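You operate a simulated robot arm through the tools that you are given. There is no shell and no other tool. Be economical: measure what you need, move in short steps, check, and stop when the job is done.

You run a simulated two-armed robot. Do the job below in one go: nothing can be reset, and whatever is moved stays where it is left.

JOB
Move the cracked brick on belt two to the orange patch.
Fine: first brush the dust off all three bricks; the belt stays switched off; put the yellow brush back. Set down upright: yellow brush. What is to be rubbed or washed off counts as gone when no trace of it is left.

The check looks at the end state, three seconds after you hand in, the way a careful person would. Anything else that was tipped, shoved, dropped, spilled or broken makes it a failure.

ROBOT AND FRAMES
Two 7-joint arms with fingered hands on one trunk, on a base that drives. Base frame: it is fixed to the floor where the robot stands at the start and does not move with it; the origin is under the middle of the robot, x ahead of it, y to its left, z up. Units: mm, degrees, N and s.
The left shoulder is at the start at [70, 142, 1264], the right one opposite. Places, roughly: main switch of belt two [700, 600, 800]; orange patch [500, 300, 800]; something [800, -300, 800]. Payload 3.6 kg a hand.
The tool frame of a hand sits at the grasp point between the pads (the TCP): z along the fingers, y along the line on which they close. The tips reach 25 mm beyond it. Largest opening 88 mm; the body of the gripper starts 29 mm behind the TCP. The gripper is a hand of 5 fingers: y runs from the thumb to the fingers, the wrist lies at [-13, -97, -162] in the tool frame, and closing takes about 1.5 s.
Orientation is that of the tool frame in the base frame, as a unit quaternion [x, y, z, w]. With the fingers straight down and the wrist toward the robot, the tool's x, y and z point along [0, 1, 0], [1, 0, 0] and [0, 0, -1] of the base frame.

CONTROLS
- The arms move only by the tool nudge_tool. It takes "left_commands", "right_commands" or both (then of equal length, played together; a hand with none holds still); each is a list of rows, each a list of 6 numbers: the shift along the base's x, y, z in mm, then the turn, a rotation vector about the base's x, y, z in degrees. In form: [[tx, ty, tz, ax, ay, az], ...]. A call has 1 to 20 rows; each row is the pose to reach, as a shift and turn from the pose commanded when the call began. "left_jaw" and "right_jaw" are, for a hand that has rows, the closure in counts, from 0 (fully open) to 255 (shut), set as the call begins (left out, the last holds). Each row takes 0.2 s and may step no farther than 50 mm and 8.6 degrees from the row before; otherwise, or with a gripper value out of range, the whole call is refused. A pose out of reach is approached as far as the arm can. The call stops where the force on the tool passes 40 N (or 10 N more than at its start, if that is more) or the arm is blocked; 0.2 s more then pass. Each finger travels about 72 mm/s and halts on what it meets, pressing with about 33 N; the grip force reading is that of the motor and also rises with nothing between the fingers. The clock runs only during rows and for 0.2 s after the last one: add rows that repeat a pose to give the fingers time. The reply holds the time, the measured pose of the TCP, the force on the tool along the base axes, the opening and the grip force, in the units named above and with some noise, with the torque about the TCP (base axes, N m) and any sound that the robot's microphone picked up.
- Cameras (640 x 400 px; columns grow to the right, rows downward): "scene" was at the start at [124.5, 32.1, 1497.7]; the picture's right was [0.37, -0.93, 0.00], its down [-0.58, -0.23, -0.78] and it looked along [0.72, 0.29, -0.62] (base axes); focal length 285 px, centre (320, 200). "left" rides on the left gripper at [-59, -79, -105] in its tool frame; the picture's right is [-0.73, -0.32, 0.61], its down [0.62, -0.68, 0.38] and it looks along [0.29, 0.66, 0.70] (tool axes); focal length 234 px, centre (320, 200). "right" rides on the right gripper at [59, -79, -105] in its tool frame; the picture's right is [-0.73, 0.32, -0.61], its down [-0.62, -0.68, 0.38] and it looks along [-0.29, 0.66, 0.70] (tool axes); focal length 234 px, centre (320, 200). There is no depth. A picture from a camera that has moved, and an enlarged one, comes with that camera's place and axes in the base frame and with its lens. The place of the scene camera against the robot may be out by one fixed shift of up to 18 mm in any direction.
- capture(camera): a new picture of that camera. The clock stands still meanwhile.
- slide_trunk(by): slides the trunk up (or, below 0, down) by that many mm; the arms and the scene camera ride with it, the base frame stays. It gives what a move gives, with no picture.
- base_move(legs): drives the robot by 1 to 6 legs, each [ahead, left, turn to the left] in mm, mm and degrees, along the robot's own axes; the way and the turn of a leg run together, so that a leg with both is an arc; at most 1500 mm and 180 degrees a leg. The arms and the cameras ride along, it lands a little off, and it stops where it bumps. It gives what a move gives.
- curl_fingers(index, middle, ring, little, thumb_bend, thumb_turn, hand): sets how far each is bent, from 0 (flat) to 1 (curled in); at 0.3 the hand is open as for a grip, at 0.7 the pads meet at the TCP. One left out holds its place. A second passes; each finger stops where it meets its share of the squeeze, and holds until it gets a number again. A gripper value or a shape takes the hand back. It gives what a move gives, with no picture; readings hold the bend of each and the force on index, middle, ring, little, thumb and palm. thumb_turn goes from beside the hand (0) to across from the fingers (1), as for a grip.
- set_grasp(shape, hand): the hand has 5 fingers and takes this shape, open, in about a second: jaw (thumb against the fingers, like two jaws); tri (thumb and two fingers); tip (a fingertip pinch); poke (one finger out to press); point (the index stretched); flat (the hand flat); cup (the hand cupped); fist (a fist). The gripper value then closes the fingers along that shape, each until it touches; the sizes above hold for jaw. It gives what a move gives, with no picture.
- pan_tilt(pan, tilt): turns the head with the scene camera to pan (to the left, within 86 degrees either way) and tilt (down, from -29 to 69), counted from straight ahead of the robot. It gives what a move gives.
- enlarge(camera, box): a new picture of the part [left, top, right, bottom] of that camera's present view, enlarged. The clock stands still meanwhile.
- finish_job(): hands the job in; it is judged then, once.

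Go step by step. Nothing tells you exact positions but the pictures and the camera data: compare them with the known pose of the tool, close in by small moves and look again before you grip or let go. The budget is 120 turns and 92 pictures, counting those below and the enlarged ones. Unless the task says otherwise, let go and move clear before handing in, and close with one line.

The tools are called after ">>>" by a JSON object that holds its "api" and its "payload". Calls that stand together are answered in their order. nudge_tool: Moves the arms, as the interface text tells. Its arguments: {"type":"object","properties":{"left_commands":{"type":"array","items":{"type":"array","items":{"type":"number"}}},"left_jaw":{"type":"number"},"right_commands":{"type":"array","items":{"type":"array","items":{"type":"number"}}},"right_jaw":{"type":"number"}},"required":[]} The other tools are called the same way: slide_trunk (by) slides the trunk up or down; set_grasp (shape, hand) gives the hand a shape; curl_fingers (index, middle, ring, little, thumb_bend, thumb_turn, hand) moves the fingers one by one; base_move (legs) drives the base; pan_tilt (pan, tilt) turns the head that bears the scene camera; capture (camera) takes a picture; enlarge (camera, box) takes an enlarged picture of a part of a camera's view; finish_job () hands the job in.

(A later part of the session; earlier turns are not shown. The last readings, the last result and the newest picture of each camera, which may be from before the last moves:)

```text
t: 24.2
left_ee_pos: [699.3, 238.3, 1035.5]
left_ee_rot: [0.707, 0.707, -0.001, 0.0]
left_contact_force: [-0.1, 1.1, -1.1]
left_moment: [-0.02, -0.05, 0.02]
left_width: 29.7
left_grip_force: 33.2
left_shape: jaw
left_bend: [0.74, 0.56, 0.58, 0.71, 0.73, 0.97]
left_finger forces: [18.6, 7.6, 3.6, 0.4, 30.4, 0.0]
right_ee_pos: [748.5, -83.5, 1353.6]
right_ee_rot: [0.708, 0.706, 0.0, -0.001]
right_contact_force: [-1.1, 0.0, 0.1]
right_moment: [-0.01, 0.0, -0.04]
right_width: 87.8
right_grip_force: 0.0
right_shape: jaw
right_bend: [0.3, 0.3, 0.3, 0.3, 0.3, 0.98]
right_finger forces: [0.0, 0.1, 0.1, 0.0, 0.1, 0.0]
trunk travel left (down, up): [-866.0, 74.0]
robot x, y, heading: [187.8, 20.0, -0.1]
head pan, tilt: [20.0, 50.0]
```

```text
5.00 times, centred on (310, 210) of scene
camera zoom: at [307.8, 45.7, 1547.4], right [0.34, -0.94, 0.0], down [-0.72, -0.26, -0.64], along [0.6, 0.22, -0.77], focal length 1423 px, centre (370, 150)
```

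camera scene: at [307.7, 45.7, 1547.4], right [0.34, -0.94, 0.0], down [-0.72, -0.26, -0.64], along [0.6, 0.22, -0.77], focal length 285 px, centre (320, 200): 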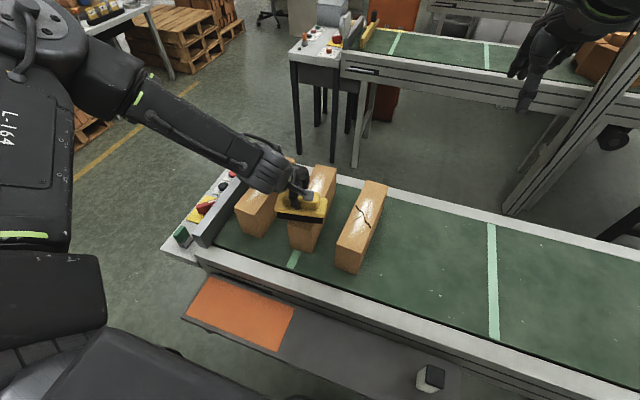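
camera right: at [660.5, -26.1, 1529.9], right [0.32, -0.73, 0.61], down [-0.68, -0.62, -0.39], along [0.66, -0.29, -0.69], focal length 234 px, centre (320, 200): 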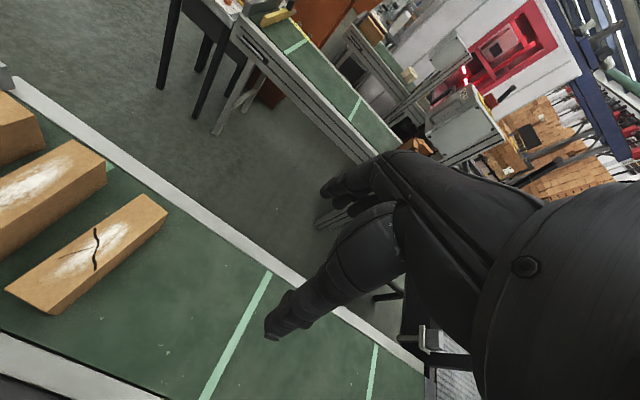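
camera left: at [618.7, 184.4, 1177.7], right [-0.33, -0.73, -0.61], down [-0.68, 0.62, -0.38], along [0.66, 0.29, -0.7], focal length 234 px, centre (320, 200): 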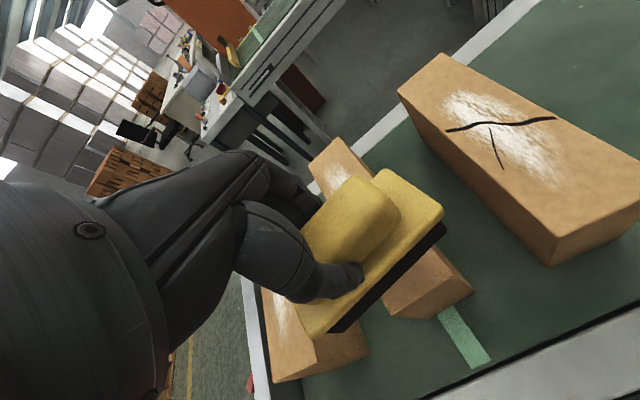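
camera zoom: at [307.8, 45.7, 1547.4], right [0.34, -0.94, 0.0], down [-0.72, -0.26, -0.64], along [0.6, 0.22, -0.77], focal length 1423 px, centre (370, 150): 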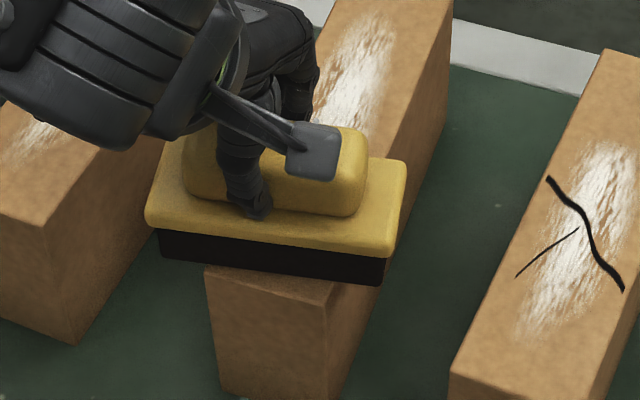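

Still no force. The gap looks small, so I'll keep descending gently.

>>> {"api": "nudge_tool", "payload": {"left_commands": [[0, 0, -2, 0, 0, 0], [0, 0, -4, 0, 0, 0]]}}

>>> {"api": "capture", "payload": {"camera": "left"}}

```text
t: 24.8
left_ee_pos: [697.1, 237.9, 1033.2]
left_ee_rot: [0.708, 0.706, 0.0, 0.001]
left_contact_force: [1.4, 3.3, 6.6]
left_moment: [0.01, 0.04, 0.03]
left_width: 30.1
left_grip_force: 32.7
left_shape: jaw
left_bend: [0.74, 0.56, 0.58, 0.71, 0.73, 0.97]
left_finger forces: [19.6, 8.6, 4.1, 0.6, 31.3, 0.0]
right_ee_pos: [747.4, -84.6, 1352.7]
right_ee_rot: [0.708, 0.707, 0.0, 0.001]
right_contact_force: [-0.1, 0.6, 0.0]
right_moment: [0.01, 0.02, 0.0]
right_width: 87.5
right_grip_force: 0.0
right_shape: jaw
right_bend: [0.3, 0.3, 0.3, 0.3, 0.3, 0.98]
right_finger forces: [0.0, 0.1, 0.0, 0.1, 0.1, 0.0]
trunk travel left (down, up): [-866.0, 74.0]
robot x, y, heading: [191.5, 17.9, -0.0]
head pan, tilt: [20.0, 50.0]
```

```text
60 pictures are left
camera left: at [618.7, 179.2, 1137.3], right [-0.32, -0.73, -0.61], down [-0.68, 0.62, -0.39], along [0.66, 0.29, -0.69], focal length 234 px, centre (320, 200)
```

left: 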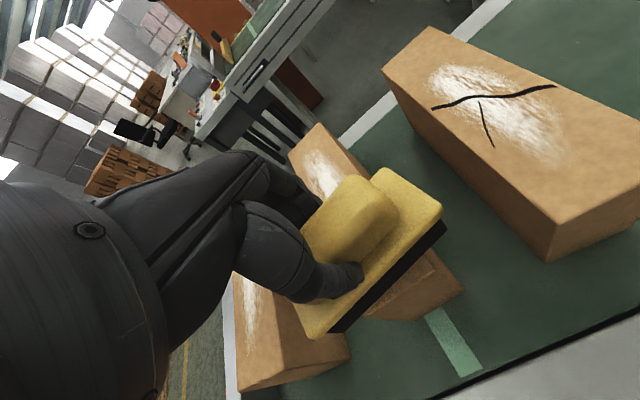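

Contact at z≈1033 with about 8 N. I'll sweep forward along the brick and look.

>>> {"api": "nudge_tool", "payload": {"left_commands": [[12, -1, 0, 0, 0, 0], [24, -2, 0, 0, 0, 0], [36, -3, 0, 0, 0, 0], [48, -4, 0, 0, 0, 0], [60, -5, 0, 0, 0, 0], [72, -6, 0, 0, 0, 0], [84, -7, 0, 0, 0, 0], [96, -8, 0, 0, 0, 0], [108, -9, 0, 0, 0, 0], [120, -10, 0, 0, 0, 0], [132, -10, 0, 0, 0, 0], [142, -10, 0, 0, 0, 0]]}}

>>> {"api": "enlarge", "payload": {"camera": "scene", "box": [220, 140, 400, 270]}}

```text
t: 27.4
left_ee_pos: [801.6, 248.7, 1066.2]
left_ee_rot: [0.708, 0.707, -0.001, 0.0]
left_contact_force: [0.2, 0.1, -2.1]
left_moment: [0.01, -0.02, 0.0]
left_width: 29.9
left_grip_force: 33.0
left_shape: jaw
left_bend: [0.74, 0.57, 0.59, 0.71, 0.73, 0.97]
left_finger forces: [18.7, 8.2, 3.7, 0.1, 30.8, 0.0]
left hand out of reach, approached as far as the arm can: row 5, 6, 7, 8, 9, 10, 11, 12
right_ee_pos: [749.3, -84.5, 1352.9]
right_ee_rot: [0.708, 0.706, 0.001, 0.0]
right_contact_force: [0.3, 0.3, -0.8]
right_moment: [0.0, 0.0, -0.06]
right_width: 87.9
right_grip_force: 0.0
right_shape: jaw
right_bend: [0.3, 0.3, 0.3, 0.3, 0.3, 0.98]
right_finger forces: [0.1, 0.0, 0.0, 0.1, 0.1, 0.1]
trunk travel left (down, up): [-866.0, 74.0]
robot x, y, heading: [189.6, 21.9, -0.3]
head pan, tilt: [20.0, 50.0]
```

```text
3.08 times, centred on (310, 205) of scene
camera zoom: at [307.7, 45.8, 1547.4], right [0.34, -0.94, 0.0], down [-0.72, -0.26, -0.64], along [0.6, 0.22, -0.77], focal length 876 px, centre (351, 185)
```

zoom: 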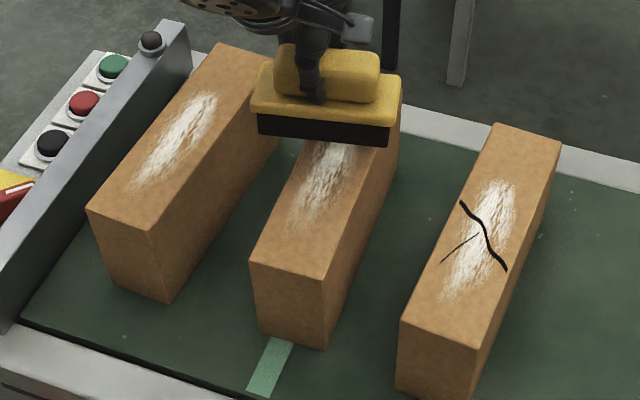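

Brushing works, but the arm runs out of downward reach at this trunk height. I'll lower the trunk by 130 mm while raising the arm to compensate.

>>> {"api": "nudge_tool", "payload": {"left_commands": [[-10, 0, 30, 0, 0, 0], [-40, -4, 60, 0, 0, 0], [-70, -8, 90, 0, 0, 0], [-100, -11, 119, 0, 0, 0], [-100, -11, 119, 0, 0, 0]]}}

>>> {"api": "slide_trunk", "payload": {"by": -130}}

```text
t: 28.6
left_ee_pos: [700.7, 239.0, 1186.0]
left_ee_rot: [0.707, 0.707, 0.0, 0.0]
left_contact_force: [-0.7, 0.1, -1.6]
left_moment: [0.03, 0.05, -0.01]
left_width: 29.7
left_grip_force: 32.8
left_shape: jaw
left_bend: [0.74, 0.57, 0.59, 0.71, 0.73, 0.97]
left_finger forces: [18.7, 8.1, 3.7, 0.1, 30.5, 0.0]
right_ee_pos: [749.0, -84.7, 1352.5]
right_ee_rot: [0.708, 0.706, -0.001, 0.0]
right_contact_force: [0.5, 0.0, 0.2]
right_moment: [0.03, -0.01, -0.02]
right_width: 87.5
right_grip_force: 0.0
right_shape: jaw
right_bend: [0.3, 0.3, 0.3, 0.3, 0.3, 0.98]
right_finger forces: [0.0, 0.1, 0.0, 0.1, 0.0, 0.1]
trunk travel left (down, up): [-866.0, 74.0]
robot x, y, heading: [193.4, 22.2, -0.1]
head pan, tilt: [20.0, 50.0]
```

```text
t: 30.1
left_ee_pos: [700.6, 238.0, 1055.6]
left_ee_rot: [0.708, 0.706, -0.001, 0.001]
left_contact_force: [-0.2, -0.8, -2.3]
left_moment: [0.05, -0.03, 0.03]
left_width: 29.9
left_grip_force: 33.4
left_shape: jaw
left_bend: [0.74, 0.57, 0.59, 0.71, 0.73, 0.97]
left_finger forces: [18.5, 8.2, 3.7, 0.0, 30.5, 0.1]
right_ee_pos: [747.6, -84.1, 1223.9]
right_ee_rot: [0.708, 0.706, 0.001, 0.0]
right_contact_force: [-0.2, -0.1, 0.8]
right_moment: [0.02, 0.0, 0.02]
right_width: 87.8
right_grip_force: 0.1
right_shape: jaw
right_bend: [0.3, 0.3, 0.3, 0.3, 0.3, 0.98]
right_finger forces: [0.1, 0.0, 0.1, 0.0, 0.0, 0.1]
trunk travel left (down, up): [-736.0, 204.0]
robot x, y, heading: [190.4, 20.7, -0.1]
head pan, tilt: [20.0, 50.0]
```

I'll test the reach in the air first, along the full stroke just above the brick.

>>> {"api": "nudge_tool", "payload": {"left_commands": [[30, -2, -5, 0, 0, 0], [60, -4, -5, 0, 0, 0], [90, -6, -5, 0, 0, 0], [120, -8, -5, 0, 0, 0], [150, -9, -5, 0, 0, 0], [150, -9, -5, 0, 0, 0]]}}

```text
t: 31.6
left_ee_pos: [851.2, 229.8, 1052.9]
left_ee_rot: [0.708, 0.707, 0.0, 0.0]
left_contact_force: [-0.2, 0.9, -1.4]
left_moment: [0.04, -0.05, -0.01]
left_width: 29.7
left_grip_force: 33.3
left_shape: jaw
left_bend: [0.74, 0.57, 0.59, 0.71, 0.73, 0.97]
left_finger forces: [18.6, 8.1, 3.7, 0.1, 30.5, 0.1]
right_ee_pos: [746.8, -86.3, 1223.4]
right_ee_rot: [0.707, 0.707, 0.0, 0.001]
right_contact_force: [0.4, -0.8, -0.7]
right_moment: [-0.01, -0.02, -0.01]
right_width: 87.8
right_grip_force: 0.0
right_shape: jaw
right_bend: [0.3, 0.3, 0.3, 0.3, 0.3, 0.98]
right_finger forces: [0.0, 0.0, 0.0, 0.1, 0.0, 0.0]
trunk travel left (down, up): [-736.0, 204.0]
robot x, y, heading: [187.7, 21.1, -0.1]
head pan, tilt: [20.0, 50.0]
```

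Full stroke reachable. I'll lower to contact at the far end.

>>> {"api": "nudge_tool", "payload": {"left_commands": [[-3, 0, -8, 0, 0, 0], [-3, 0, -14, 0, 0, 0], [-3, 0, -18, 0, 0, 0]]}}

```text
t: 32.4
left_ee_pos: [848.6, 230.0, 1033.4]
left_ee_rot: [0.708, 0.706, -0.001, 0.001]
left_contact_force: [-0.5, 1.0, 0.5]
left_moment: [-0.03, -0.03, 0.03]
left_width: 29.9
left_grip_force: 32.9
left_shape: jaw
left_bend: [0.74, 0.57, 0.59, 0.71, 0.73, 0.97]
left_finger forces: [18.8, 8.1, 3.7, 0.0, 30.6, 0.1]
right_ee_pos: [747.7, -83.5, 1222.8]
right_ee_rot: [0.708, 0.707, 0.0, 0.0]
right_contact_force: [0.0, -0.4, -0.3]
right_moment: [0.02, 0.01, 0.02]
right_width: 87.6
right_grip_force: 0.0
right_shape: jaw
right_bend: [0.3, 0.3, 0.3, 0.3, 0.3, 0.98]
right_finger forces: [0.0, 0.0, 0.0, 0.0, 0.0, 0.0]
trunk travel left (down, up): [-736.0, 204.0]
robot x, y, heading: [190.4, 19.6, 0.1]
head pan, tilt: [20.0, 50.0]
```

Just touching. I'll go 2 mm deeper and sweep back and forth.

>>> {"api": "nudge_tool", "payload": {"left_commands": [[0, 0, -2, 0, 0, 0], [-15, 1, -2, 0, 0, 0], [-30, 2, -2, 0, 0, 0], [-45, 3, -2, 0, 0, 0], [-60, 4, -2, 0, 0, 0], [-75, 5, -2, 0, 0, 0], [-90, 6, -2, 0, 0, 0], [-105, 7, -2, 0, 0, 0], [-120, 8, -2, 0, 0, 0], [-135, 9, -2, 0, 0, 0], [-150, 9, -2, 0, 0, 0], [-165, 9, -2, 0, 0, 0]]}}

>>> {"api": "nudge_tool", "payload": {"left_commands": [[15, -1, 0, 0, 0, 0], [30, -2, 0, 0, 0, 0], [45, -3, 0, 0, 0, 0], [60, -4, 0, 0, 0, 0], [75, -5, 0, 0, 0, 0], [90, -6, 0, 0, 0, 0], [105, -7, 0, 0, 0, 0], [120, -8, 0, 0, 0, 0], [135, -9, 0, 0, 0, 0], [150, -9, 0, 0, 0, 0], [160, -9, 0, 0, 0, 0]]}}

>>> {"api": "enlarge", "payload": {"camera": "scene", "box": [220, 110, 400, 240]}}

```text
t: 35.0
left_ee_pos: [680.9, 236.6, 1031.5]
left_ee_rot: [0.708, 0.706, 0.0, 0.0]
left_contact_force: [5.5, -0.4, 14.8]
left_moment: [0.01, -0.18, 0.03]
left_width: 30.3
left_grip_force: 33.0
left_shape: jaw
left_bend: [0.74, 0.56, 0.59, 0.71, 0.75, 0.96]
left_finger forces: [21.8, 10.1, 4.2, 0.0, 31.0, 0.0]
right_ee_pos: [746.8, -84.8, 1222.6]
right_ee_rot: [0.708, 0.706, 0.001, 0.001]
right_contact_force: [0.2, 0.0, -0.9]
right_moment: [-0.01, 0.0, -0.01]
right_width: 87.5
right_grip_force: 0.0
right_shape: jaw
right_bend: [0.3, 0.3, 0.3, 0.3, 0.3, 0.98]
right_finger forces: [0.0, 0.0, 0.1, 0.0, 0.1, 0.0]
trunk travel left (down, up): [-736.0, 204.0]
robot x, y, heading: [192.2, 20.0, -0.3]
head pan, tilt: [20.0, 50.0]
```

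```text
t: 37.4
left_ee_pos: [841.5, 231.1, 1031.8]
left_ee_rot: [0.708, 0.706, 0.0, -0.001]
left_contact_force: [-2.5, 0.0, 3.6]
left_moment: [0.0, 0.03, 0.03]
left_width: 30.1
left_grip_force: 33.1
left_shape: jaw
left_bend: [0.74, 0.57, 0.61, 0.71, 0.74, 0.95]
left_finger forces: [19.4, 7.9, 3.8, 0.1, 33.0, 0.0]
right_ee_pos: [746.8, -84.7, 1224.2]
right_ee_rot: [0.708, 0.707, 0.0, 0.001]
right_contact_force: [0.6, 0.1, 0.1]
right_moment: [0.0, 0.0, 0.0]
right_width: 87.8
right_grip_force: 0.1
right_shape: jaw
right_bend: [0.3, 0.3, 0.3, 0.3, 0.3, 0.98]
right_finger forces: [0.1, 0.0, 0.0, 0.0, 0.0, 0.0]
trunk travel left (down, up): [-736.0, 204.0]
robot x, y, heading: [191.7, 23.5, 0.0]
head pan, tilt: [20.0, 50.0]
```

```text
3.08 times, centred on (310, 175) of scene
camera zoom: at [305.8, 45.1, 1417.6], right [0.34, -0.94, 0.0], down [-0.72, -0.26, -0.64], along [0.61, 0.22, -0.77], focal length 876 px, centre (351, 277)
```

zoom: 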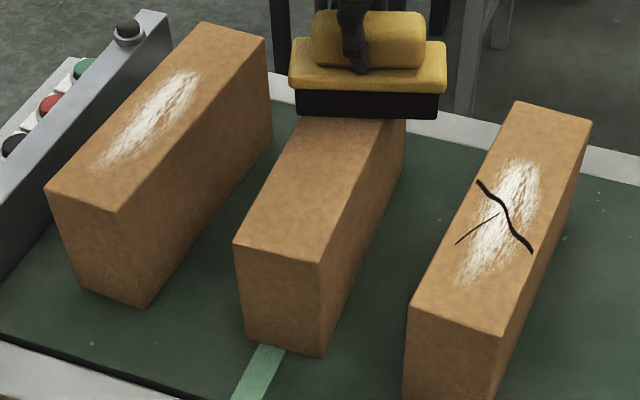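

The middle brick is clean and unmoved. Next comes the left brick: lift, go across, and lower onto its near part.

>>> {"api": "nudge_tool", "payload": {"left_commands": [[0, 0, 15, 0, 0, 0], [-10, 0, 35, 0, 0, 0], [-40, 35, 35, 0, 0, 0], [-75, 70, 35, 0, 0, 0], [-110, 105, 35, 0, 0, 0], [-145, 138, 35, 0, 0, 0], [-150, 138, 20, 0, 0, 0], [-150, 138, 10, 0, 0, 0]]}}

>>> {"api": "enlarge", "payload": {"camera": "scene", "box": [180, 80, 400, 240]}}

>>> {"api": "capture", "payload": {"camera": "left"}}

```text
t: 39.1
left_ee_pos: [693.3, 367.7, 1040.9]
left_ee_rot: [0.708, 0.706, -0.001, 0.0]
left_contact_force: [0.0, 0.4, -1.4]
left_moment: [0.02, -0.03, 0.02]
left_width: 29.8
left_grip_force: 33.3
left_shape: jaw
left_bend: [0.74, 0.57, 0.61, 0.71, 0.75, 0.95]
left_finger forces: [19.2, 7.9, 3.9, 0.0, 30.8, 0.0]
right_ee_pos: [748.8, -85.1, 1222.1]
right_ee_rot: [0.708, 0.706, 0.0, 0.0]
right_contact_force: [-0.2, 0.4, 0.4]
right_moment: [0.01, -0.02, 0.02]
right_width: 87.8
right_grip_force: 0.1
right_shape: jaw
right_bend: [0.3, 0.3, 0.3, 0.3, 0.3, 0.98]
right_finger forces: [0.1, 0.1, 0.0, 0.1, 0.1, 0.0]
trunk travel left (down, up): [-736.0, 204.0]
robot x, y, heading: [187.2, 21.8, -0.2]
head pan, tilt: [20.0, 50.0]
```

```text
2.50 times, centred on (290, 160) of scene
camera zoom: at [308.0, 45.5, 1417.4], right [0.34, -0.94, 0.0], down [-0.72, -0.26, -0.64], along [0.6, 0.22, -0.77], focal length 712 px, centre (395, 300)
```

zoom: 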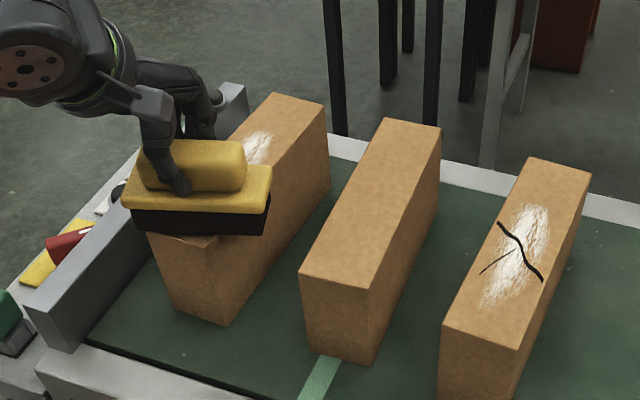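

```text
56 pictures are left
camera left: at [613.5, 309.2, 1145.1], right [-0.33, -0.73, -0.61], down [-0.68, 0.62, -0.38], along [0.66, 0.29, -0.7], focal length 234 px, centre (320, 200)
```

left: 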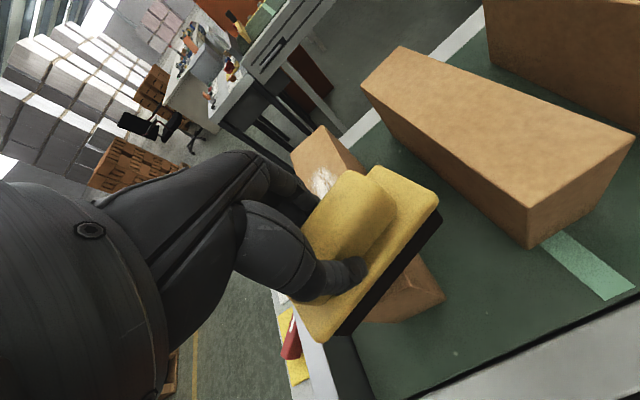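

The brush is above brick A's near part, and the side rail is lower. I'll descend to contact.

>>> {"api": "nudge_tool", "payload": {"left_commands": [[0, 0, -4, 0, 0, 0], [0, 0, -8, 0, 0, 0]]}}

```text
t: 39.8
left_ee_pos: [691.9, 367.9, 1033.6]
left_ee_rot: [0.708, 0.706, -0.001, 0.0]
left_contact_force: [0.2, -0.6, -1.1]
left_moment: [0.02, -0.01, -0.01]
left_width: 29.5
left_grip_force: 33.3
left_shape: jaw
left_bend: [0.74, 0.57, 0.61, 0.71, 0.75, 0.95]
left_finger forces: [19.2, 7.9, 3.8, 0.0, 30.9, 0.0]
right_ee_pos: [747.5, -84.5, 1221.8]
right_ee_rot: [0.708, 0.706, 0.0, 0.0]
right_contact_force: [-0.8, 0.7, 0.0]
right_moment: [-0.01, -0.02, -0.01]
right_width: 87.8
right_grip_force: 0.0
right_shape: jaw
right_bend: [0.3, 0.3, 0.3, 0.3, 0.3, 0.98]
right_finger forces: [0.1, 0.0, 0.0, 0.0, 0.0, 0.0]
trunk travel left (down, up): [-736.0, 204.0]
robot x, y, heading: [190.1, 20.9, -0.1]
head pan, tilt: [20.0, 50.0]
```

>>> {"api": "nudge_tool", "payload": {"left_commands": [[0, 0, -2, 0, 0, 0], [0, 0, -3, 0, 0, 0]]}}

```text
t: 40.4
left_ee_pos: [692.9, 367.5, 1032.4]
left_ee_rot: [0.707, 0.707, 0.0, 0.001]
left_contact_force: [0.7, 2.0, 10.1]
left_moment: [0.06, -0.08, 0.03]
left_width: 30.0
left_grip_force: 32.8
left_shape: jaw
left_bend: [0.74, 0.57, 0.61, 0.71, 0.75, 0.95]
left_finger forces: [20.0, 8.6, 4.3, 0.1, 31.1, 0.1]
right_ee_pos: [747.2, -84.8, 1223.6]
right_ee_rot: [0.707, 0.707, 0.0, 0.001]
right_contact_force: [0.2, -0.6, 0.1]
right_moment: [0.01, 0.02, -0.03]
right_width: 87.6
right_grip_force: 0.0
right_shape: jaw
right_bend: [0.3, 0.3, 0.3, 0.3, 0.3, 0.98]
right_finger forces: [0.0, 0.0, 0.0, 0.0, 0.1, 0.0]
trunk travel left (down, up): [-736.0, 204.0]
robot x, y, heading: [189.3, 19.8, -0.0]
head pan, tilt: [20.0, 50.0]
```

Contact at about 11 N. I'll sweep brick A forward and back.

>>> {"api": "nudge_tool", "payload": {"left_commands": [[-10, 0, 0, 0, 0, 0], [5, 0, 0, 0, 0, 0], [20, -1, 0, 0, 0, 0], [35, -3, 0, 0, 0, 0], [50, -4, 0, 0, 0, 0], [65, -6, 0, 0, 0, 0], [80, -7, 0, 0, 0, 0], [95, -9, 0, 0, 0, 0], [110, -10, 0, 0, 0, 0], [125, -12, 0, 0, 0, 0], [140, -13, 0, 0, 0, 0], [150, -14, 0, 0, 0, 0]]}}

>>> {"api": "enlarge", "payload": {"camera": "scene", "box": [180, 80, 400, 240]}}

```text
t: 43.0
left_ee_pos: [841.6, 353.1, 1031.9]
left_ee_rot: [0.708, 0.706, 0.0, 0.0]
left_contact_force: [-2.0, 0.2, 5.8]
left_moment: [-0.03, -0.01, -0.02]
left_width: 29.7
left_grip_force: 32.5
left_shape: jaw
left_bend: [0.74, 0.57, 0.62, 0.71, 0.74, 0.95]
left_finger forces: [19.3, 8.0, 3.7, 0.0, 33.4, 0.0]
right_ee_pos: [746.8, -85.3, 1224.8]
right_ee_rot: [0.708, 0.707, 0.001, 0.0]
right_contact_force: [0.6, -0.5, -0.2]
right_moment: [-0.01, 0.02, 0.02]
right_width: 87.9
right_grip_force: 0.2
right_shape: jaw
right_bend: [0.3, 0.3, 0.3, 0.3, 0.3, 0.98]
right_finger forces: [0.0, 0.0, 0.1, 0.0, 0.0, 0.1]
trunk travel left (down, up): [-736.0, 204.0]
robot x, y, heading: [190.5, 20.2, 0.1]
head pan, tilt: [20.0, 50.0]
```

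```text
2.50 times, centred on (290, 160) of scene
camera zoom: at [305.5, 44.9, 1417.7], right [0.34, -0.94, 0.0], down [-0.72, -0.26, -0.64], along [0.61, 0.22, -0.77], focal length 712 px, centre (395, 300)
```

zoom: 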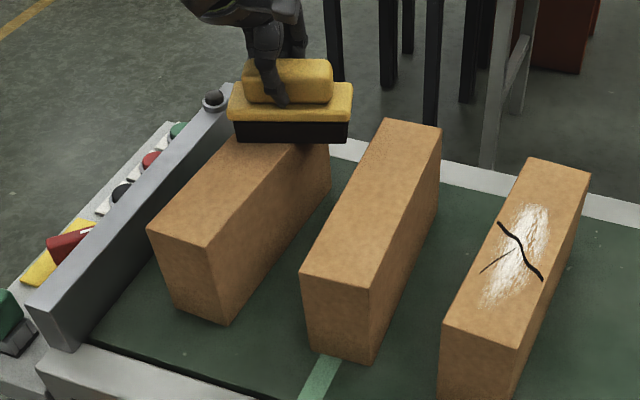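

The visible part is clean. I'll sweep back once, then lift and cross over to the cracked brick.

>>> {"api": "nudge_tool", "payload": {"left_commands": [[-15, 2, 0, 0, 0, 0], [-30, 3, 0, 0, 0, 0], [-45, 5, 0, 0, 0, 0], [-60, 6, 0, 0, 0, 0], [-75, 8, 0, 0, 0, 0], [-90, 9, 0, 0, 0, 0], [-105, 11, 0, 0, 0, 0], [-120, 12, 0, 0, 0, 0], [-135, 14, 0, 0, 0, 0], [-150, 14, 0, 0, 0, 0], [-150, 14, 20, 0, 0, 0], [-145, 14, 38, 0, 0, 0]]}}

>>> {"api": "nudge_tool", "payload": {"left_commands": [[5, -35, 0, 0, 0, 0], [10, -70, 0, 0, 0, 0], [15, -105, 0, 0, 0, 0], [20, -140, 0, 0, 0, 0], [20, -175, 0, 0, 0, 0], [20, -210, 0, 0, 0, 0], [20, -240, 0, 0, 0, 0], [20, -265, 0, 0, 0, 0], [20, -265, 0, 0, 0, 0]]}}

>>> {"api": "enlarge", "payload": {"camera": "scene", "box": [180, 80, 400, 240]}}

```text
t: 45.5
left_ee_pos: [697.2, 366.7, 1067.8]
left_ee_rot: [0.707, 0.707, -0.002, -0.002]
left_contact_force: [-0.8, 0.4, -2.0]
left_moment: [0.02, 0.01, -0.01]
left_width: 30.0
left_grip_force: 32.9
left_shape: jaw
left_bend: [0.74, 0.57, 0.62, 0.71, 0.75, 0.94]
left_finger forces: [19.8, 8.0, 3.7, 0.0, 31.5, 0.0]
right_ee_pos: [747.2, -85.6, 1222.0]
right_ee_rot: [0.708, 0.706, 0.0, 0.0]
right_contact_force: [0.3, 0.0, -0.1]
right_moment: [0.01, 0.0, -0.02]
right_width: 87.5
right_grip_force: 0.0
right_shape: jaw
right_bend: [0.3, 0.3, 0.3, 0.3, 0.3, 0.98]
right_finger forces: [0.0, 0.0, 0.0, 0.0, 0.0, 0.0]
trunk travel left (down, up): [-736.0, 204.0]
robot x, y, heading: [190.2, 20.2, -0.4]
head pan, tilt: [20.0, 50.0]
```

```text
t: 47.5
left_ee_pos: [719.5, 101.2, 1068.3]
left_ee_rot: [0.708, 0.707, -0.001, 0.0]
left_contact_force: [0.0, 0.3, -1.5]
left_moment: [0.0, -0.01, -0.02]
left_width: 29.9
left_grip_force: 33.1
left_shape: jaw
left_bend: [0.74, 0.57, 0.62, 0.71, 0.75, 0.94]
left_finger forces: [19.5, 7.7, 3.6, 0.0, 31.0, 0.0]
right_ee_pos: [748.7, -84.7, 1222.8]
right_ee_rot: [0.707, 0.707, 0.0, 0.0]
right_contact_force: [0.7, 0.1, 0.0]
right_moment: [0.04, 0.0, -0.04]
right_width: 87.7
right_grip_force: 0.0
right_shape: jaw
right_bend: [0.3, 0.3, 0.3, 0.3, 0.3, 0.98]
right_finger forces: [0.1, 0.1, 0.0, 0.0, 0.1, 0.0]
trunk travel left (down, up): [-736.0, 204.0]
robot x, y, heading: [188.9, 17.8, 0.1]
head pan, tilt: [20.0, 50.0]
```

```text
2.50 times, centred on (290, 160) of scene
camera zoom: at [307.2, 45.9, 1417.5], right [0.34, -0.94, 0.0], down [-0.72, -0.26, -0.64], along [0.6, 0.22, -0.77], focal length 712 px, centre (395, 300)
```

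zoom: 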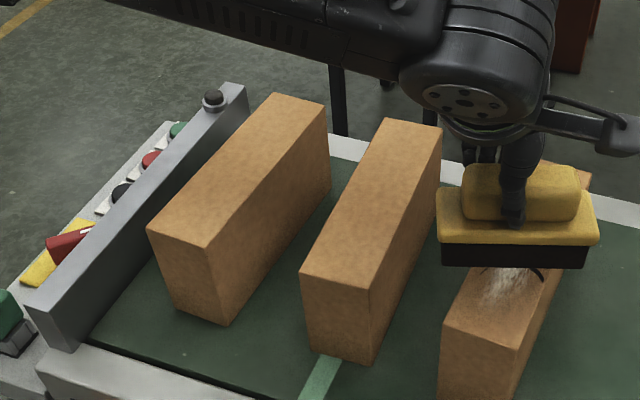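

Bricks A and B are both clean and still in place. Now I'll lower over the near end of the cracked brick.

>>> {"api": "nudge_tool", "payload": {"left_commands": [[-20, 0, 0, 0, 0, 0], [-36, 2, -10, 0, 0, 0], [-36, 2, -22, 0, 0, 0], [-36, 2, -32, 0, 0, 0]]}}

>>> {"api": "enlarge", "payload": {"camera": "scene", "box": [280, 100, 440, 240]}}

```text
t: 48.5
left_ee_pos: [681.8, 104.2, 1035.9]
left_ee_rot: [0.708, 0.706, -0.001, 0.0]
left_contact_force: [-0.3, 0.7, -2.6]
left_moment: [0.01, 0.0, 0.01]
left_width: 29.7
left_grip_force: 33.4
left_shape: jaw
left_bend: [0.74, 0.57, 0.62, 0.71, 0.75, 0.94]
left_finger forces: [19.5, 7.8, 3.6, 0.0, 31.0, 0.1]
right_ee_pos: [749.3, -85.2, 1223.5]
right_ee_rot: [0.708, 0.706, 0.0, 0.0]
right_contact_force: [-0.1, 0.7, 0.3]
right_moment: [0.02, 0.0, -0.02]
right_width: 87.7
right_grip_force: 0.1
right_shape: jaw
right_bend: [0.3, 0.3, 0.3, 0.3, 0.3, 0.98]
right_finger forces: [0.1, 0.1, 0.0, 0.1, 0.0, 0.0]
trunk travel left (down, up): [-736.0, 204.0]
robot x, y, heading: [189.7, 14.7, -0.0]
head pan, tilt: [20.0, 50.0]
```

```text
2.86 times, centred on (360, 170) of scene
camera zoom: at [307.7, 45.6, 1417.4], right [0.34, -0.94, 0.0], down [-0.72, -0.26, -0.64], along [0.6, 0.22, -0.77], focal length 813 px, centre (206, 286)
```

zoom: 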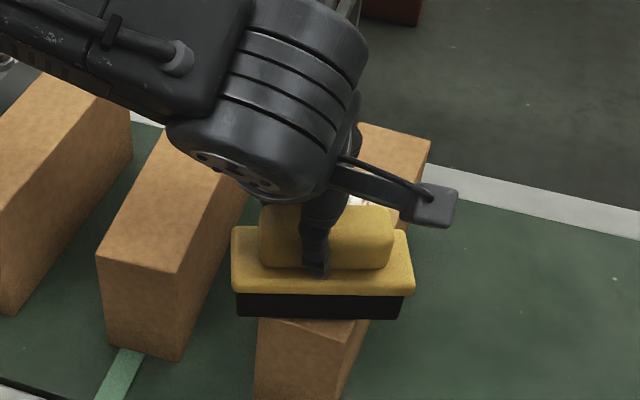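

>>> {"api": "nudge_tool", "payload": {"left_commands": [[0, 0, -3, 0, 0, 0], [0, 0, -5, 0, 0, 0]]}}

```text
t: 49.1
left_ee_pos: [680.4, 104.9, 1032.4]
left_ee_rot: [0.708, 0.706, 0.0, 0.0]
left_contact_force: [1.1, 0.3, 4.2]
left_moment: [-0.04, -0.08, -0.02]
left_width: 29.6
left_grip_force: 33.0
left_shape: jaw
left_bend: [0.74, 0.57, 0.62, 0.71, 0.75, 0.94]
left_finger forces: [19.8, 8.2, 3.8, 0.0, 30.9, 0.0]
right_ee_pos: [746.5, -85.5, 1222.9]
right_ee_rot: [0.708, 0.707, 0.001, 0.001]
right_contact_force: [0.2, 0.2, 0.1]
right_moment: [0.04, -0.01, -0.03]
right_width: 87.8
right_grip_force: 0.1
right_shape: jaw
right_bend: [0.3, 0.3, 0.3, 0.3, 0.3, 0.98]
right_finger forces: [0.1, 0.0, 0.0, 0.1, 0.1, 0.0]
trunk travel left (down, up): [-736.0, 204.0]
robot x, y, heading: [190.9, 20.8, -0.4]
head pan, tilt: [20.0, 50.0]
```

Contact at about 6 N. I'll sweep the cracked brick forward and back.

>>> {"api": "nudge_tool", "payload": {"left_commands": [[0, 0, -1, 0, 0, 0], [15, -1, -1, 0, 0, 0], [30, -3, -1, 0, 0, 0], [45, -4, -1, 0, 0, 0], [60, -6, -1, 0, 0, 0], [75, -7, -1, 0, 0, 0], [90, -9, -1, 0, 0, 0], [105, -10, -1, 0, 0, 0], [120, -12, -1, 0, 0, 0], [135, -13, -1, 0, 0, 0], [150, -14, -1, 0, 0, 0]]}}

>>> {"api": "nudge_tool", "payload": {"left_commands": [[-15, 1, 0, 0, 0, 0], [-30, 3, 0, 0, 0, 0], [-45, 4, 0, 0, 0, 0], [-60, 6, 0, 0, 0, 0], [-75, 7, 0, 0, 0, 0], [-90, 9, 0, 0, 0, 0], [-105, 10, 0, 0, 0, 0], [-120, 12, 0, 0, 0, 0], [-135, 13, 0, 0, 0, 0], [-150, 14, 0, 0, 0, 0], [-150, 14, 15, 0, 0, 0], [-160, 14, 45, 0, 0, 0], [-190, 14, 60, 0, 0, 0], [-200, 14, 60, 0, 0, 0]]}}

>>> {"api": "capture", "payload": {"camera": "scene"}}

>>> {"api": "enlarge", "payload": {"camera": "scene", "box": [200, 100, 440, 250]}}

```text
t: 51.5
left_ee_pos: [787.0, 142.9, 1052.1]
left_ee_rot: [0.708, 0.707, -0.001, 0.0]
left_contact_force: [-0.1, -0.7, -2.2]
left_moment: [0.02, -0.02, -0.02]
left_width: 29.5
left_grip_force: 33.1
left_shape: jaw
left_bend: [0.74, 0.57, 0.62, 0.71, 0.75, 0.94]
left_finger forces: [19.5, 7.9, 3.6, 0.0, 31.1, 0.0]
left hand out of reach, approached as far as the arm can: row 3, 4, 5, 6, 7, 8, 9, 10, 11
right_ee_pos: [748.0, -84.8, 1222.2]
right_ee_rot: [0.708, 0.706, 0.0, 0.0]
right_contact_force: [0.8, -1.1, 1.2]
right_moment: [0.04, -0.01, -0.03]
right_width: 87.7
right_grip_force: 0.1
right_shape: jaw
right_bend: [0.3, 0.3, 0.3, 0.3, 0.3, 0.98]
right_finger forces: [0.0, 0.1, 0.0, 0.1, 0.0, 0.0]
trunk travel left (down, up): [-736.0, 204.0]
robot x, y, heading: [190.2, 17.7, -0.0]
head pan, tilt: [20.0, 50.0]
```

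```text
t: 54.5
left_ee_pos: [588.0, 156.8, 1111.1]
left_ee_rot: [0.708, 0.706, -0.001, 0.0]
left_contact_force: [0.1, -0.1, -2.0]
left_moment: [-0.02, -0.02, -0.01]
left_width: 29.7
left_grip_force: 32.7
left_shape: jaw
left_bend: [0.74, 0.57, 0.62, 0.71, 0.75, 0.94]
left_finger forces: [19.4, 8.0, 3.7, 0.0, 31.0, 0.0]
right_ee_pos: [747.8, -84.5, 1222.4]
right_ee_rot: [0.708, 0.706, 0.0, 0.0]
right_contact_force: [0.2, 0.6, -0.1]
right_moment: [0.04, -0.01, -0.03]
right_width: 87.6
right_grip_force: 0.0
right_shape: jaw
right_bend: [0.3, 0.3, 0.3, 0.3, 0.3, 0.98]
right_finger forces: [0.0, 0.0, 0.0, 0.0, 0.0, 0.1]
trunk travel left (down, up): [-736.0, 204.0]
robot x, y, heading: [189.4, 20.4, 0.0]
head pan, tilt: [20.0, 50.0]
```

```text
52 pictures are left
camera scene: at [307.9, 45.6, 1417.4], right [0.34, -0.94, 0.0], down [-0.72, -0.26, -0.64], along [0.6, 0.22, -0.77], focal length 285 px, centre (320, 200)
```

scene: 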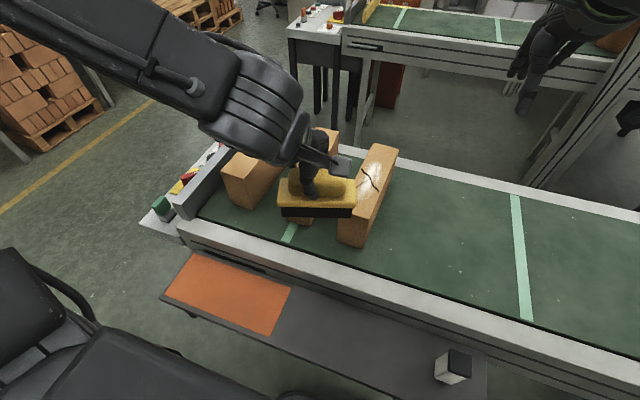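

```text
2.67 times, centred on (320, 175) of scene
camera zoom: at [307.9, 45.6, 1417.4], right [0.34, -0.94, 0.0], down [-0.72, -0.26, -0.64], along [0.6, 0.22, -0.77], focal length 759 px, centre (320, 267)
```

zoom: 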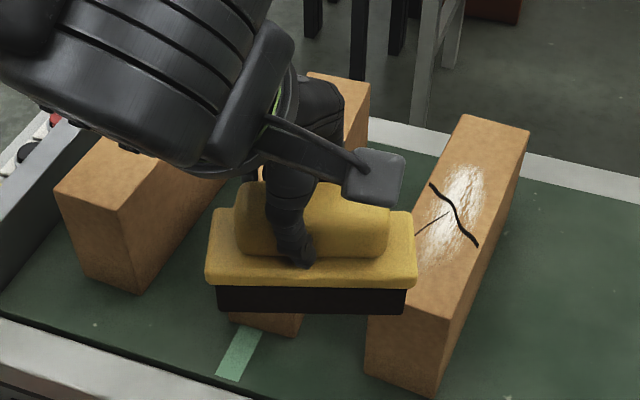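

The arm slid up at its reach limit over the cracked brick (no harm done). I'll drive the base 110 mm right so that this brick lies more to the left of the robot.

>>> {"api": "base_move", "payload": {"legs": [[0, -110, 0]]}}

>>> {"api": "nudge_tool", "payload": {"left_commands": [[35, 19, 0, 0, 0, 0], [70, 38, -15, 0, 0, 0], [105, 54, -30, 0, 0, 0], [140, 52, -50, 0, 0, 0], [180, 49, -58, 0, 0, 0], [220, 45, -58, 0, 0, 0], [255, 43, -58, 0, 0, 0], [255, 43, -58, 0, 0, 0]]}}

>>> {"api": "capture", "payload": {"camera": "scene"}}

```text
t: 55.7
left_ee_pos: [587.4, 49.4, 1109.7]
left_ee_rot: [0.708, 0.707, -0.002, 0.001]
left_contact_force: [0.2, -1.3, -1.5]
left_moment: [-0.01, -0.02, -0.02]
left_width: 29.9
left_grip_force: 33.4
left_shape: jaw
left_bend: [0.74, 0.57, 0.62, 0.71, 0.75, 0.94]
left_finger forces: [19.3, 8.0, 3.7, 0.1, 31.1, 0.0]
right_ee_pos: [748.7, -191.4, 1222.4]
right_ee_rot: [0.707, 0.707, 0.0, 0.001]
right_contact_force: [0.4, -0.1, 0.7]
right_moment: [0.02, -0.02, 0.03]
right_width: 87.7
right_grip_force: 0.1
right_shape: jaw
right_bend: [0.3, 0.3, 0.3, 0.3, 0.3, 0.98]
right_finger forces: [0.1, 0.1, 0.1, 0.0, 0.0, 0.0]
trunk travel left (down, up): [-736.0, 204.0]
robot x, y, heading: [188.3, -87.4, 0.0]
head pan, tilt: [20.0, 50.0]
```

```text
t: 57.5
left_ee_pos: [840.6, 93.8, 1055.0]
left_ee_rot: [0.707, 0.707, -0.001, 0.0]
left_contact_force: [0.3, 0.1, -1.1]
left_moment: [0.03, 0.04, 0.05]
left_width: 29.6
left_grip_force: 32.7
left_shape: jaw
left_bend: [0.74, 0.57, 0.62, 0.71, 0.75, 0.94]
left_finger forces: [19.3, 8.0, 3.6, 0.0, 30.9, 0.0]
right_ee_pos: [746.8, -192.4, 1223.8]
right_ee_rot: [0.707, 0.707, 0.0, 0.0]
right_contact_force: [-0.6, -0.5, -0.7]
right_moment: [-0.04, 0.01, 0.04]
right_width: 87.7
right_grip_force: 0.1
right_shape: jaw
right_bend: [0.3, 0.3, 0.3, 0.3, 0.3, 0.98]
right_finger forces: [0.0, 0.0, 0.0, 0.0, 0.0, 0.1]
trunk travel left (down, up): [-736.0, 204.0]
robot x, y, heading: [188.4, -89.1, 0.2]
head pan, tilt: [20.0, 50.0]
```

```text
50 pictures are left
camera scene: at [306.6, -63.3, 1417.5], right [0.34, -0.94, 0.0], down [-0.72, -0.26, -0.64], along [0.6, 0.22, -0.77], focal length 285 px, centre (320, 200)
```

scene: 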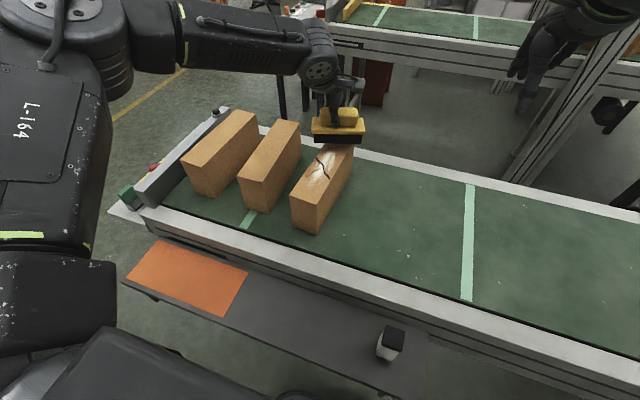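

The far end is reachable now. I'll lower to contact here.

>>> {"api": "nudge_tool", "payload": {"left_commands": [[-10, 0, -8, 0, 0, 0], [-15, 0, -14, 0, 0, 0], [-15, 0, -18, 0, 0, 0], [-15, 0, -21, 0, 0, 0]]}}

```text
t: 58.5
left_ee_pos: [827.1, 91.2, 1030.7]
left_ee_rot: [0.707, 0.708, 0.0, 0.001]
left_contact_force: [-0.8, -0.2, -1.2]
left_moment: [-0.01, -0.03, -0.02]
left_width: 29.8
left_grip_force: 32.5
left_shape: jaw
left_bend: [0.74, 0.57, 0.62, 0.71, 0.75, 0.94]
left_finger forces: [19.5, 8.1, 3.5, 0.0, 30.8, 0.1]
right_ee_pos: [747.9, -192.1, 1223.5]
right_ee_rot: [0.707, 0.707, 0.0, 0.0]
right_contact_force: [-0.4, -0.5, 0.6]
right_moment: [-0.01, -0.01, -0.02]
right_width: 87.8
right_grip_force: 0.0
right_shape: jaw
right_bend: [0.3, 0.3, 0.3, 0.3, 0.3, 0.98]
right_finger forces: [0.0, 0.0, 0.0, 0.0, 0.0, 0.1]
trunk travel left (down, up): [-736.0, 204.0]
robot x, y, heading: [191.5, -92.8, 0.1]
head pan, tilt: [20.0, 50.0]
```

>>> {"api": "nudge_tool", "payload": {"left_commands": [[0, 0, -2, 0, 0, 0], [-15, 1, -2, 0, 0, 0], [-30, 3, -2, 0, 0, 0], [-45, 4, -1.5, 0, 0, 0], [-60, 6, -1.5, 0, 0, 0], [-75, 7, -1, 0, 0, 0], [-90, 9, -1, 0, 0, 0], [-105, 10, -0.5, 0, 0, 0], [-120, 12, 0, 0, 0, 0], [-135, 13, 0, 0, 0, 0], [-145, 13, 0, 0, 0, 0]]}}

>>> {"api": "enlarge", "payload": {"camera": "scene", "box": [180, 90, 420, 240]}}

```text
t: 60.9
left_ee_pos: [681.5, 104.2, 1030.2]
left_ee_rot: [0.707, 0.707, 0.0, 0.0]
left_contact_force: [0.9, -0.5, 1.1]
left_moment: [0.03, -0.08, 0.01]
left_width: 29.7
left_grip_force: 33.2
left_shape: jaw
left_bend: [0.74, 0.57, 0.62, 0.71, 0.75, 0.94]
left_finger forces: [20.4, 8.1, 3.7, 0.0, 31.5, 0.0]
right_ee_pos: [747.7, -192.6, 1222.5]
right_ee_rot: [0.707, 0.707, 0.0, 0.001]
right_contact_force: [0.9, 0.4, 0.0]
right_moment: [0.03, -0.05, 0.0]
right_width: 87.6
right_grip_force: 0.0
right_shape: jaw
right_bend: [0.3, 0.3, 0.3, 0.3, 0.3, 0.98]
right_finger forces: [0.1, 0.1, 0.1, 0.0, 0.0, 0.0]
trunk travel left (down, up): [-736.0, 204.0]
robot x, y, heading: [188.3, -87.7, -0.0]
head pan, tilt: [20.0, 50.0]
```

```text
2.67 times, centred on (300, 165) of scene
camera zoom: at [307.0, -63.4, 1417.4], right [0.34, -0.94, 0.0], down [-0.72, -0.26, -0.64], along [0.6, 0.22, -0.77], focal length 759 px, centre (373, 293)
```

zoom: 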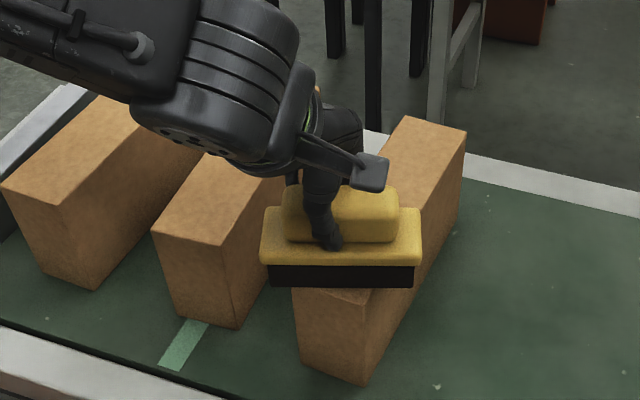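

One more forward stroke, then I'll lift and return toward the shelf side to inspect.

>>> {"api": "nudge_tool", "payload": {"left_commands": [[0, 0, -1.5, 0, 0, 0], [15, -1, -1.5, 0, 0, 0], [30, -3, -1.5, 0, 0, 0], [45, -4, -1.5, 0, 0, 0], [60, -6, -1.5, 0, 0, 0], [75, -7, -2, 0, 0, 0], [90, -9, -2, 0, 0, 0], [105, -10, -2, 0, 0, 0], [120, -12, -2, 0, 0, 0], [120, -12, 20, 0, 0, 0], [120, -12, 50, 0, 0, 0], [90, -12, 80, 0, 0, 0]]}}

>>> {"api": "nudge_tool", "payload": {"left_commands": [[-45, -4, 0, 0, 0, 0], [-90, -8, 0, 0, 0, 0], [-135, -12, 0, 0, 0, 0], [-180, -16, 0, 0, 0, 0], [-220, -20, 0, 0, 0, 0], [-240, -30, 0, 0, 0, 0], [-240, -30, 0, 0, 0, 0]]}}

>>> {"api": "enlarge", "payload": {"camera": "scene", "box": [160, 90, 400, 240]}}

>>> {"api": "capture", "payload": {"camera": "left"}}

```text
t: 63.5
left_ee_pos: [770.3, 92.1, 1112.9]
left_ee_rot: [0.707, 0.707, -0.001, 0.001]
left_contact_force: [-0.6, -0.1, -1.5]
left_moment: [0.01, -0.01, 0.02]
left_width: 29.5
left_grip_force: 33.0
left_shape: jaw
left_bend: [0.74, 0.57, 0.62, 0.71, 0.75, 0.94]
left_finger forces: [19.8, 7.7, 3.7, 0.0, 31.1, 0.0]
right_ee_pos: [746.3, -192.6, 1224.0]
right_ee_rot: [0.707, 0.707, 0.001, 0.001]
right_contact_force: [-0.4, 0.3, 0.4]
right_moment: [0.02, 0.01, 0.02]
right_width: 87.7
right_grip_force: 0.1
right_shape: jaw
right_bend: [0.3, 0.3, 0.3, 0.3, 0.3, 0.98]
right_finger forces: [0.0, 0.0, 0.0, 0.0, 0.1, 0.1]
trunk travel left (down, up): [-736.0, 204.0]
robot x, y, heading: [187.2, -88.4, -0.1]
head pan, tilt: [20.0, 50.0]
```

```text
t: 65.1
left_ee_pos: [574.8, 56.1, 1129.1]
left_ee_rot: [0.708, 0.707, -0.002, -0.001]
left_contact_force: [-0.3, 0.3, -1.5]
left_moment: [0.03, 0.02, -0.02]
left_width: 30.0
left_grip_force: 33.0
left_shape: jaw
left_bend: [0.74, 0.57, 0.62, 0.71, 0.75, 0.94]
left_finger forces: [19.7, 7.9, 3.7, 0.1, 31.2, 0.0]
left hand out of reach, approached as far as the arm can: row 5, 6, 7
right_ee_pos: [747.7, -192.3, 1222.4]
right_ee_rot: [0.708, 0.707, 0.0, 0.001]
right_contact_force: [0.6, 0.7, 0.3]
right_moment: [-0.01, 0.02, -0.01]
right_width: 87.7
right_grip_force: 0.1
right_shape: jaw
right_bend: [0.3, 0.3, 0.3, 0.3, 0.3, 0.98]
right_finger forces: [0.1, 0.0, 0.0, 0.0, 0.0, 0.0]
trunk travel left (down, up): [-736.0, 204.0]
robot x, y, heading: [187.4, -88.4, 0.1]
head pan, tilt: [20.0, 50.0]
```

```text
2.67 times, centred on (280, 165) of scene
camera zoom: at [306.8, -62.5, 1417.5], right [0.34, -0.94, 0.0], down [-0.72, -0.26, -0.64], along [0.6, 0.22, -0.77], focal length 759 px, centre (427, 293)
```

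zoom: 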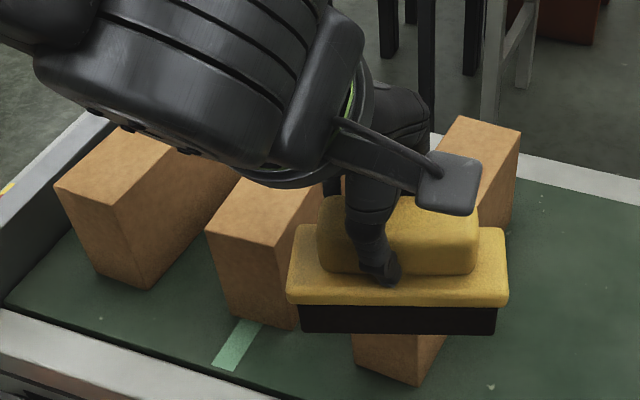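

```text
47 pictures are left
camera left: at [495.0, -1.8, 1232.8], right [-0.32, -0.73, -0.61], down [-0.68, 0.62, -0.38], along [0.66, 0.29, -0.7], focal length 234 px, centre (320, 200)
```

left: 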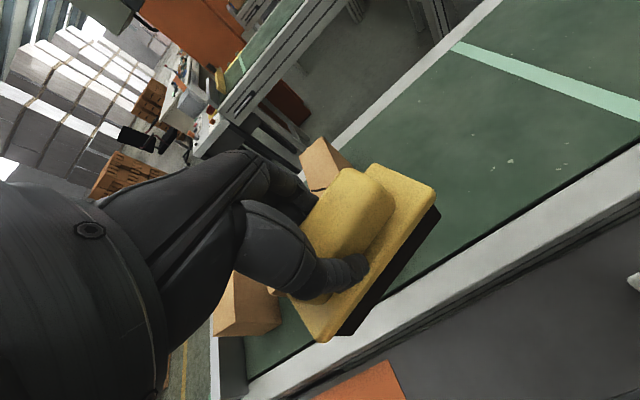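

All three tops look clean where visible. Now I'll drive back to the brush pick-up stance and check the bricks from there.

>>> {"api": "base_move", "payload": {"legs": [[-98, 0, 0], [0, -43, 0]]}}

>>> {"api": "capture", "payload": {"camera": "scene"}}

>>> {"api": "enlarge", "payload": {"camera": "scene", "box": [180, 60, 420, 210]}}

```text
t: 66.8
left_ee_pos: [478.8, 19.7, 1126.4]
left_ee_rot: [0.707, 0.707, -0.004, 0.001]
left_contact_force: [0.9, 0.3, -2.3]
left_moment: [-0.02, -0.03, 0.0]
left_width: 29.5
left_grip_force: 33.1
left_shape: jaw
left_bend: [0.74, 0.57, 0.62, 0.71, 0.75, 0.94]
left_finger forces: [19.7, 7.9, 3.7, 0.0, 31.2, 0.0]
right_ee_pos: [650.5, -228.4, 1223.0]
right_ee_rot: [0.706, 0.708, -0.002, 0.002]
right_contact_force: [-0.3, 0.3, 0.5]
right_moment: [0.0, -0.01, 0.02]
right_width: 87.9
right_grip_force: 0.1
right_shape: jaw
right_bend: [0.3, 0.3, 0.3, 0.3, 0.3, 0.98]
right_finger forces: [0.0, 0.0, 0.0, 0.0, 0.0, 0.1]
trunk travel left (down, up): [-736.0, 204.0]
robot x, y, heading: [88.3, -129.6, 0.0]
head pan, tilt: [20.0, 50.0]
```

```text
46 pictures are left
camera scene: at [211.7, -98.4, 1417.0], right [0.34, -0.94, 0.0], down [-0.72, -0.27, -0.64], along [0.6, 0.22, -0.77], focal length 285 px, centre (320, 200)
```

scene: 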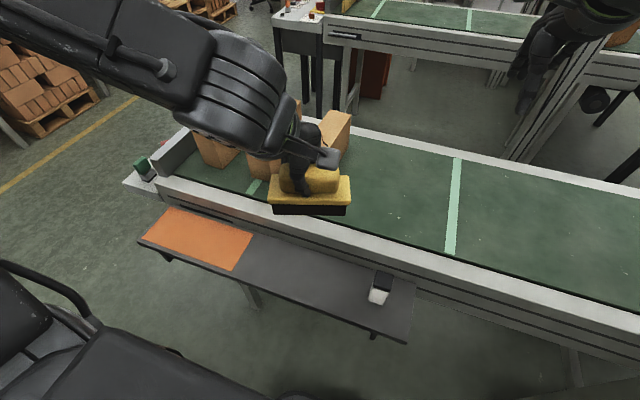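

```text
2.67 times, centred on (300, 135) of scene
camera zoom: at [211.7, -98.4, 1417.0], right [0.34, -0.94, 0.0], down [-0.72, -0.27, -0.64], along [0.6, 0.22, -0.77], focal length 759 px, centre (373, 373)
```

zoom: 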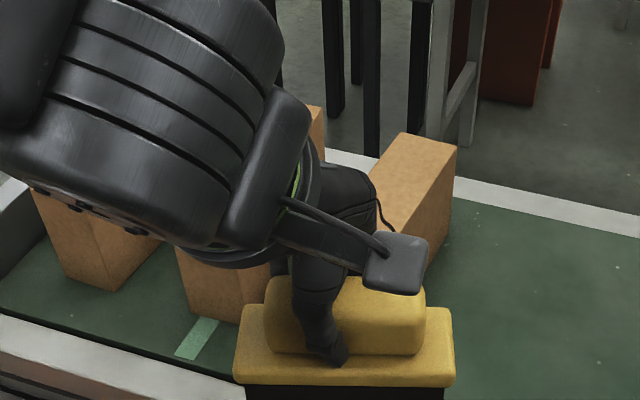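

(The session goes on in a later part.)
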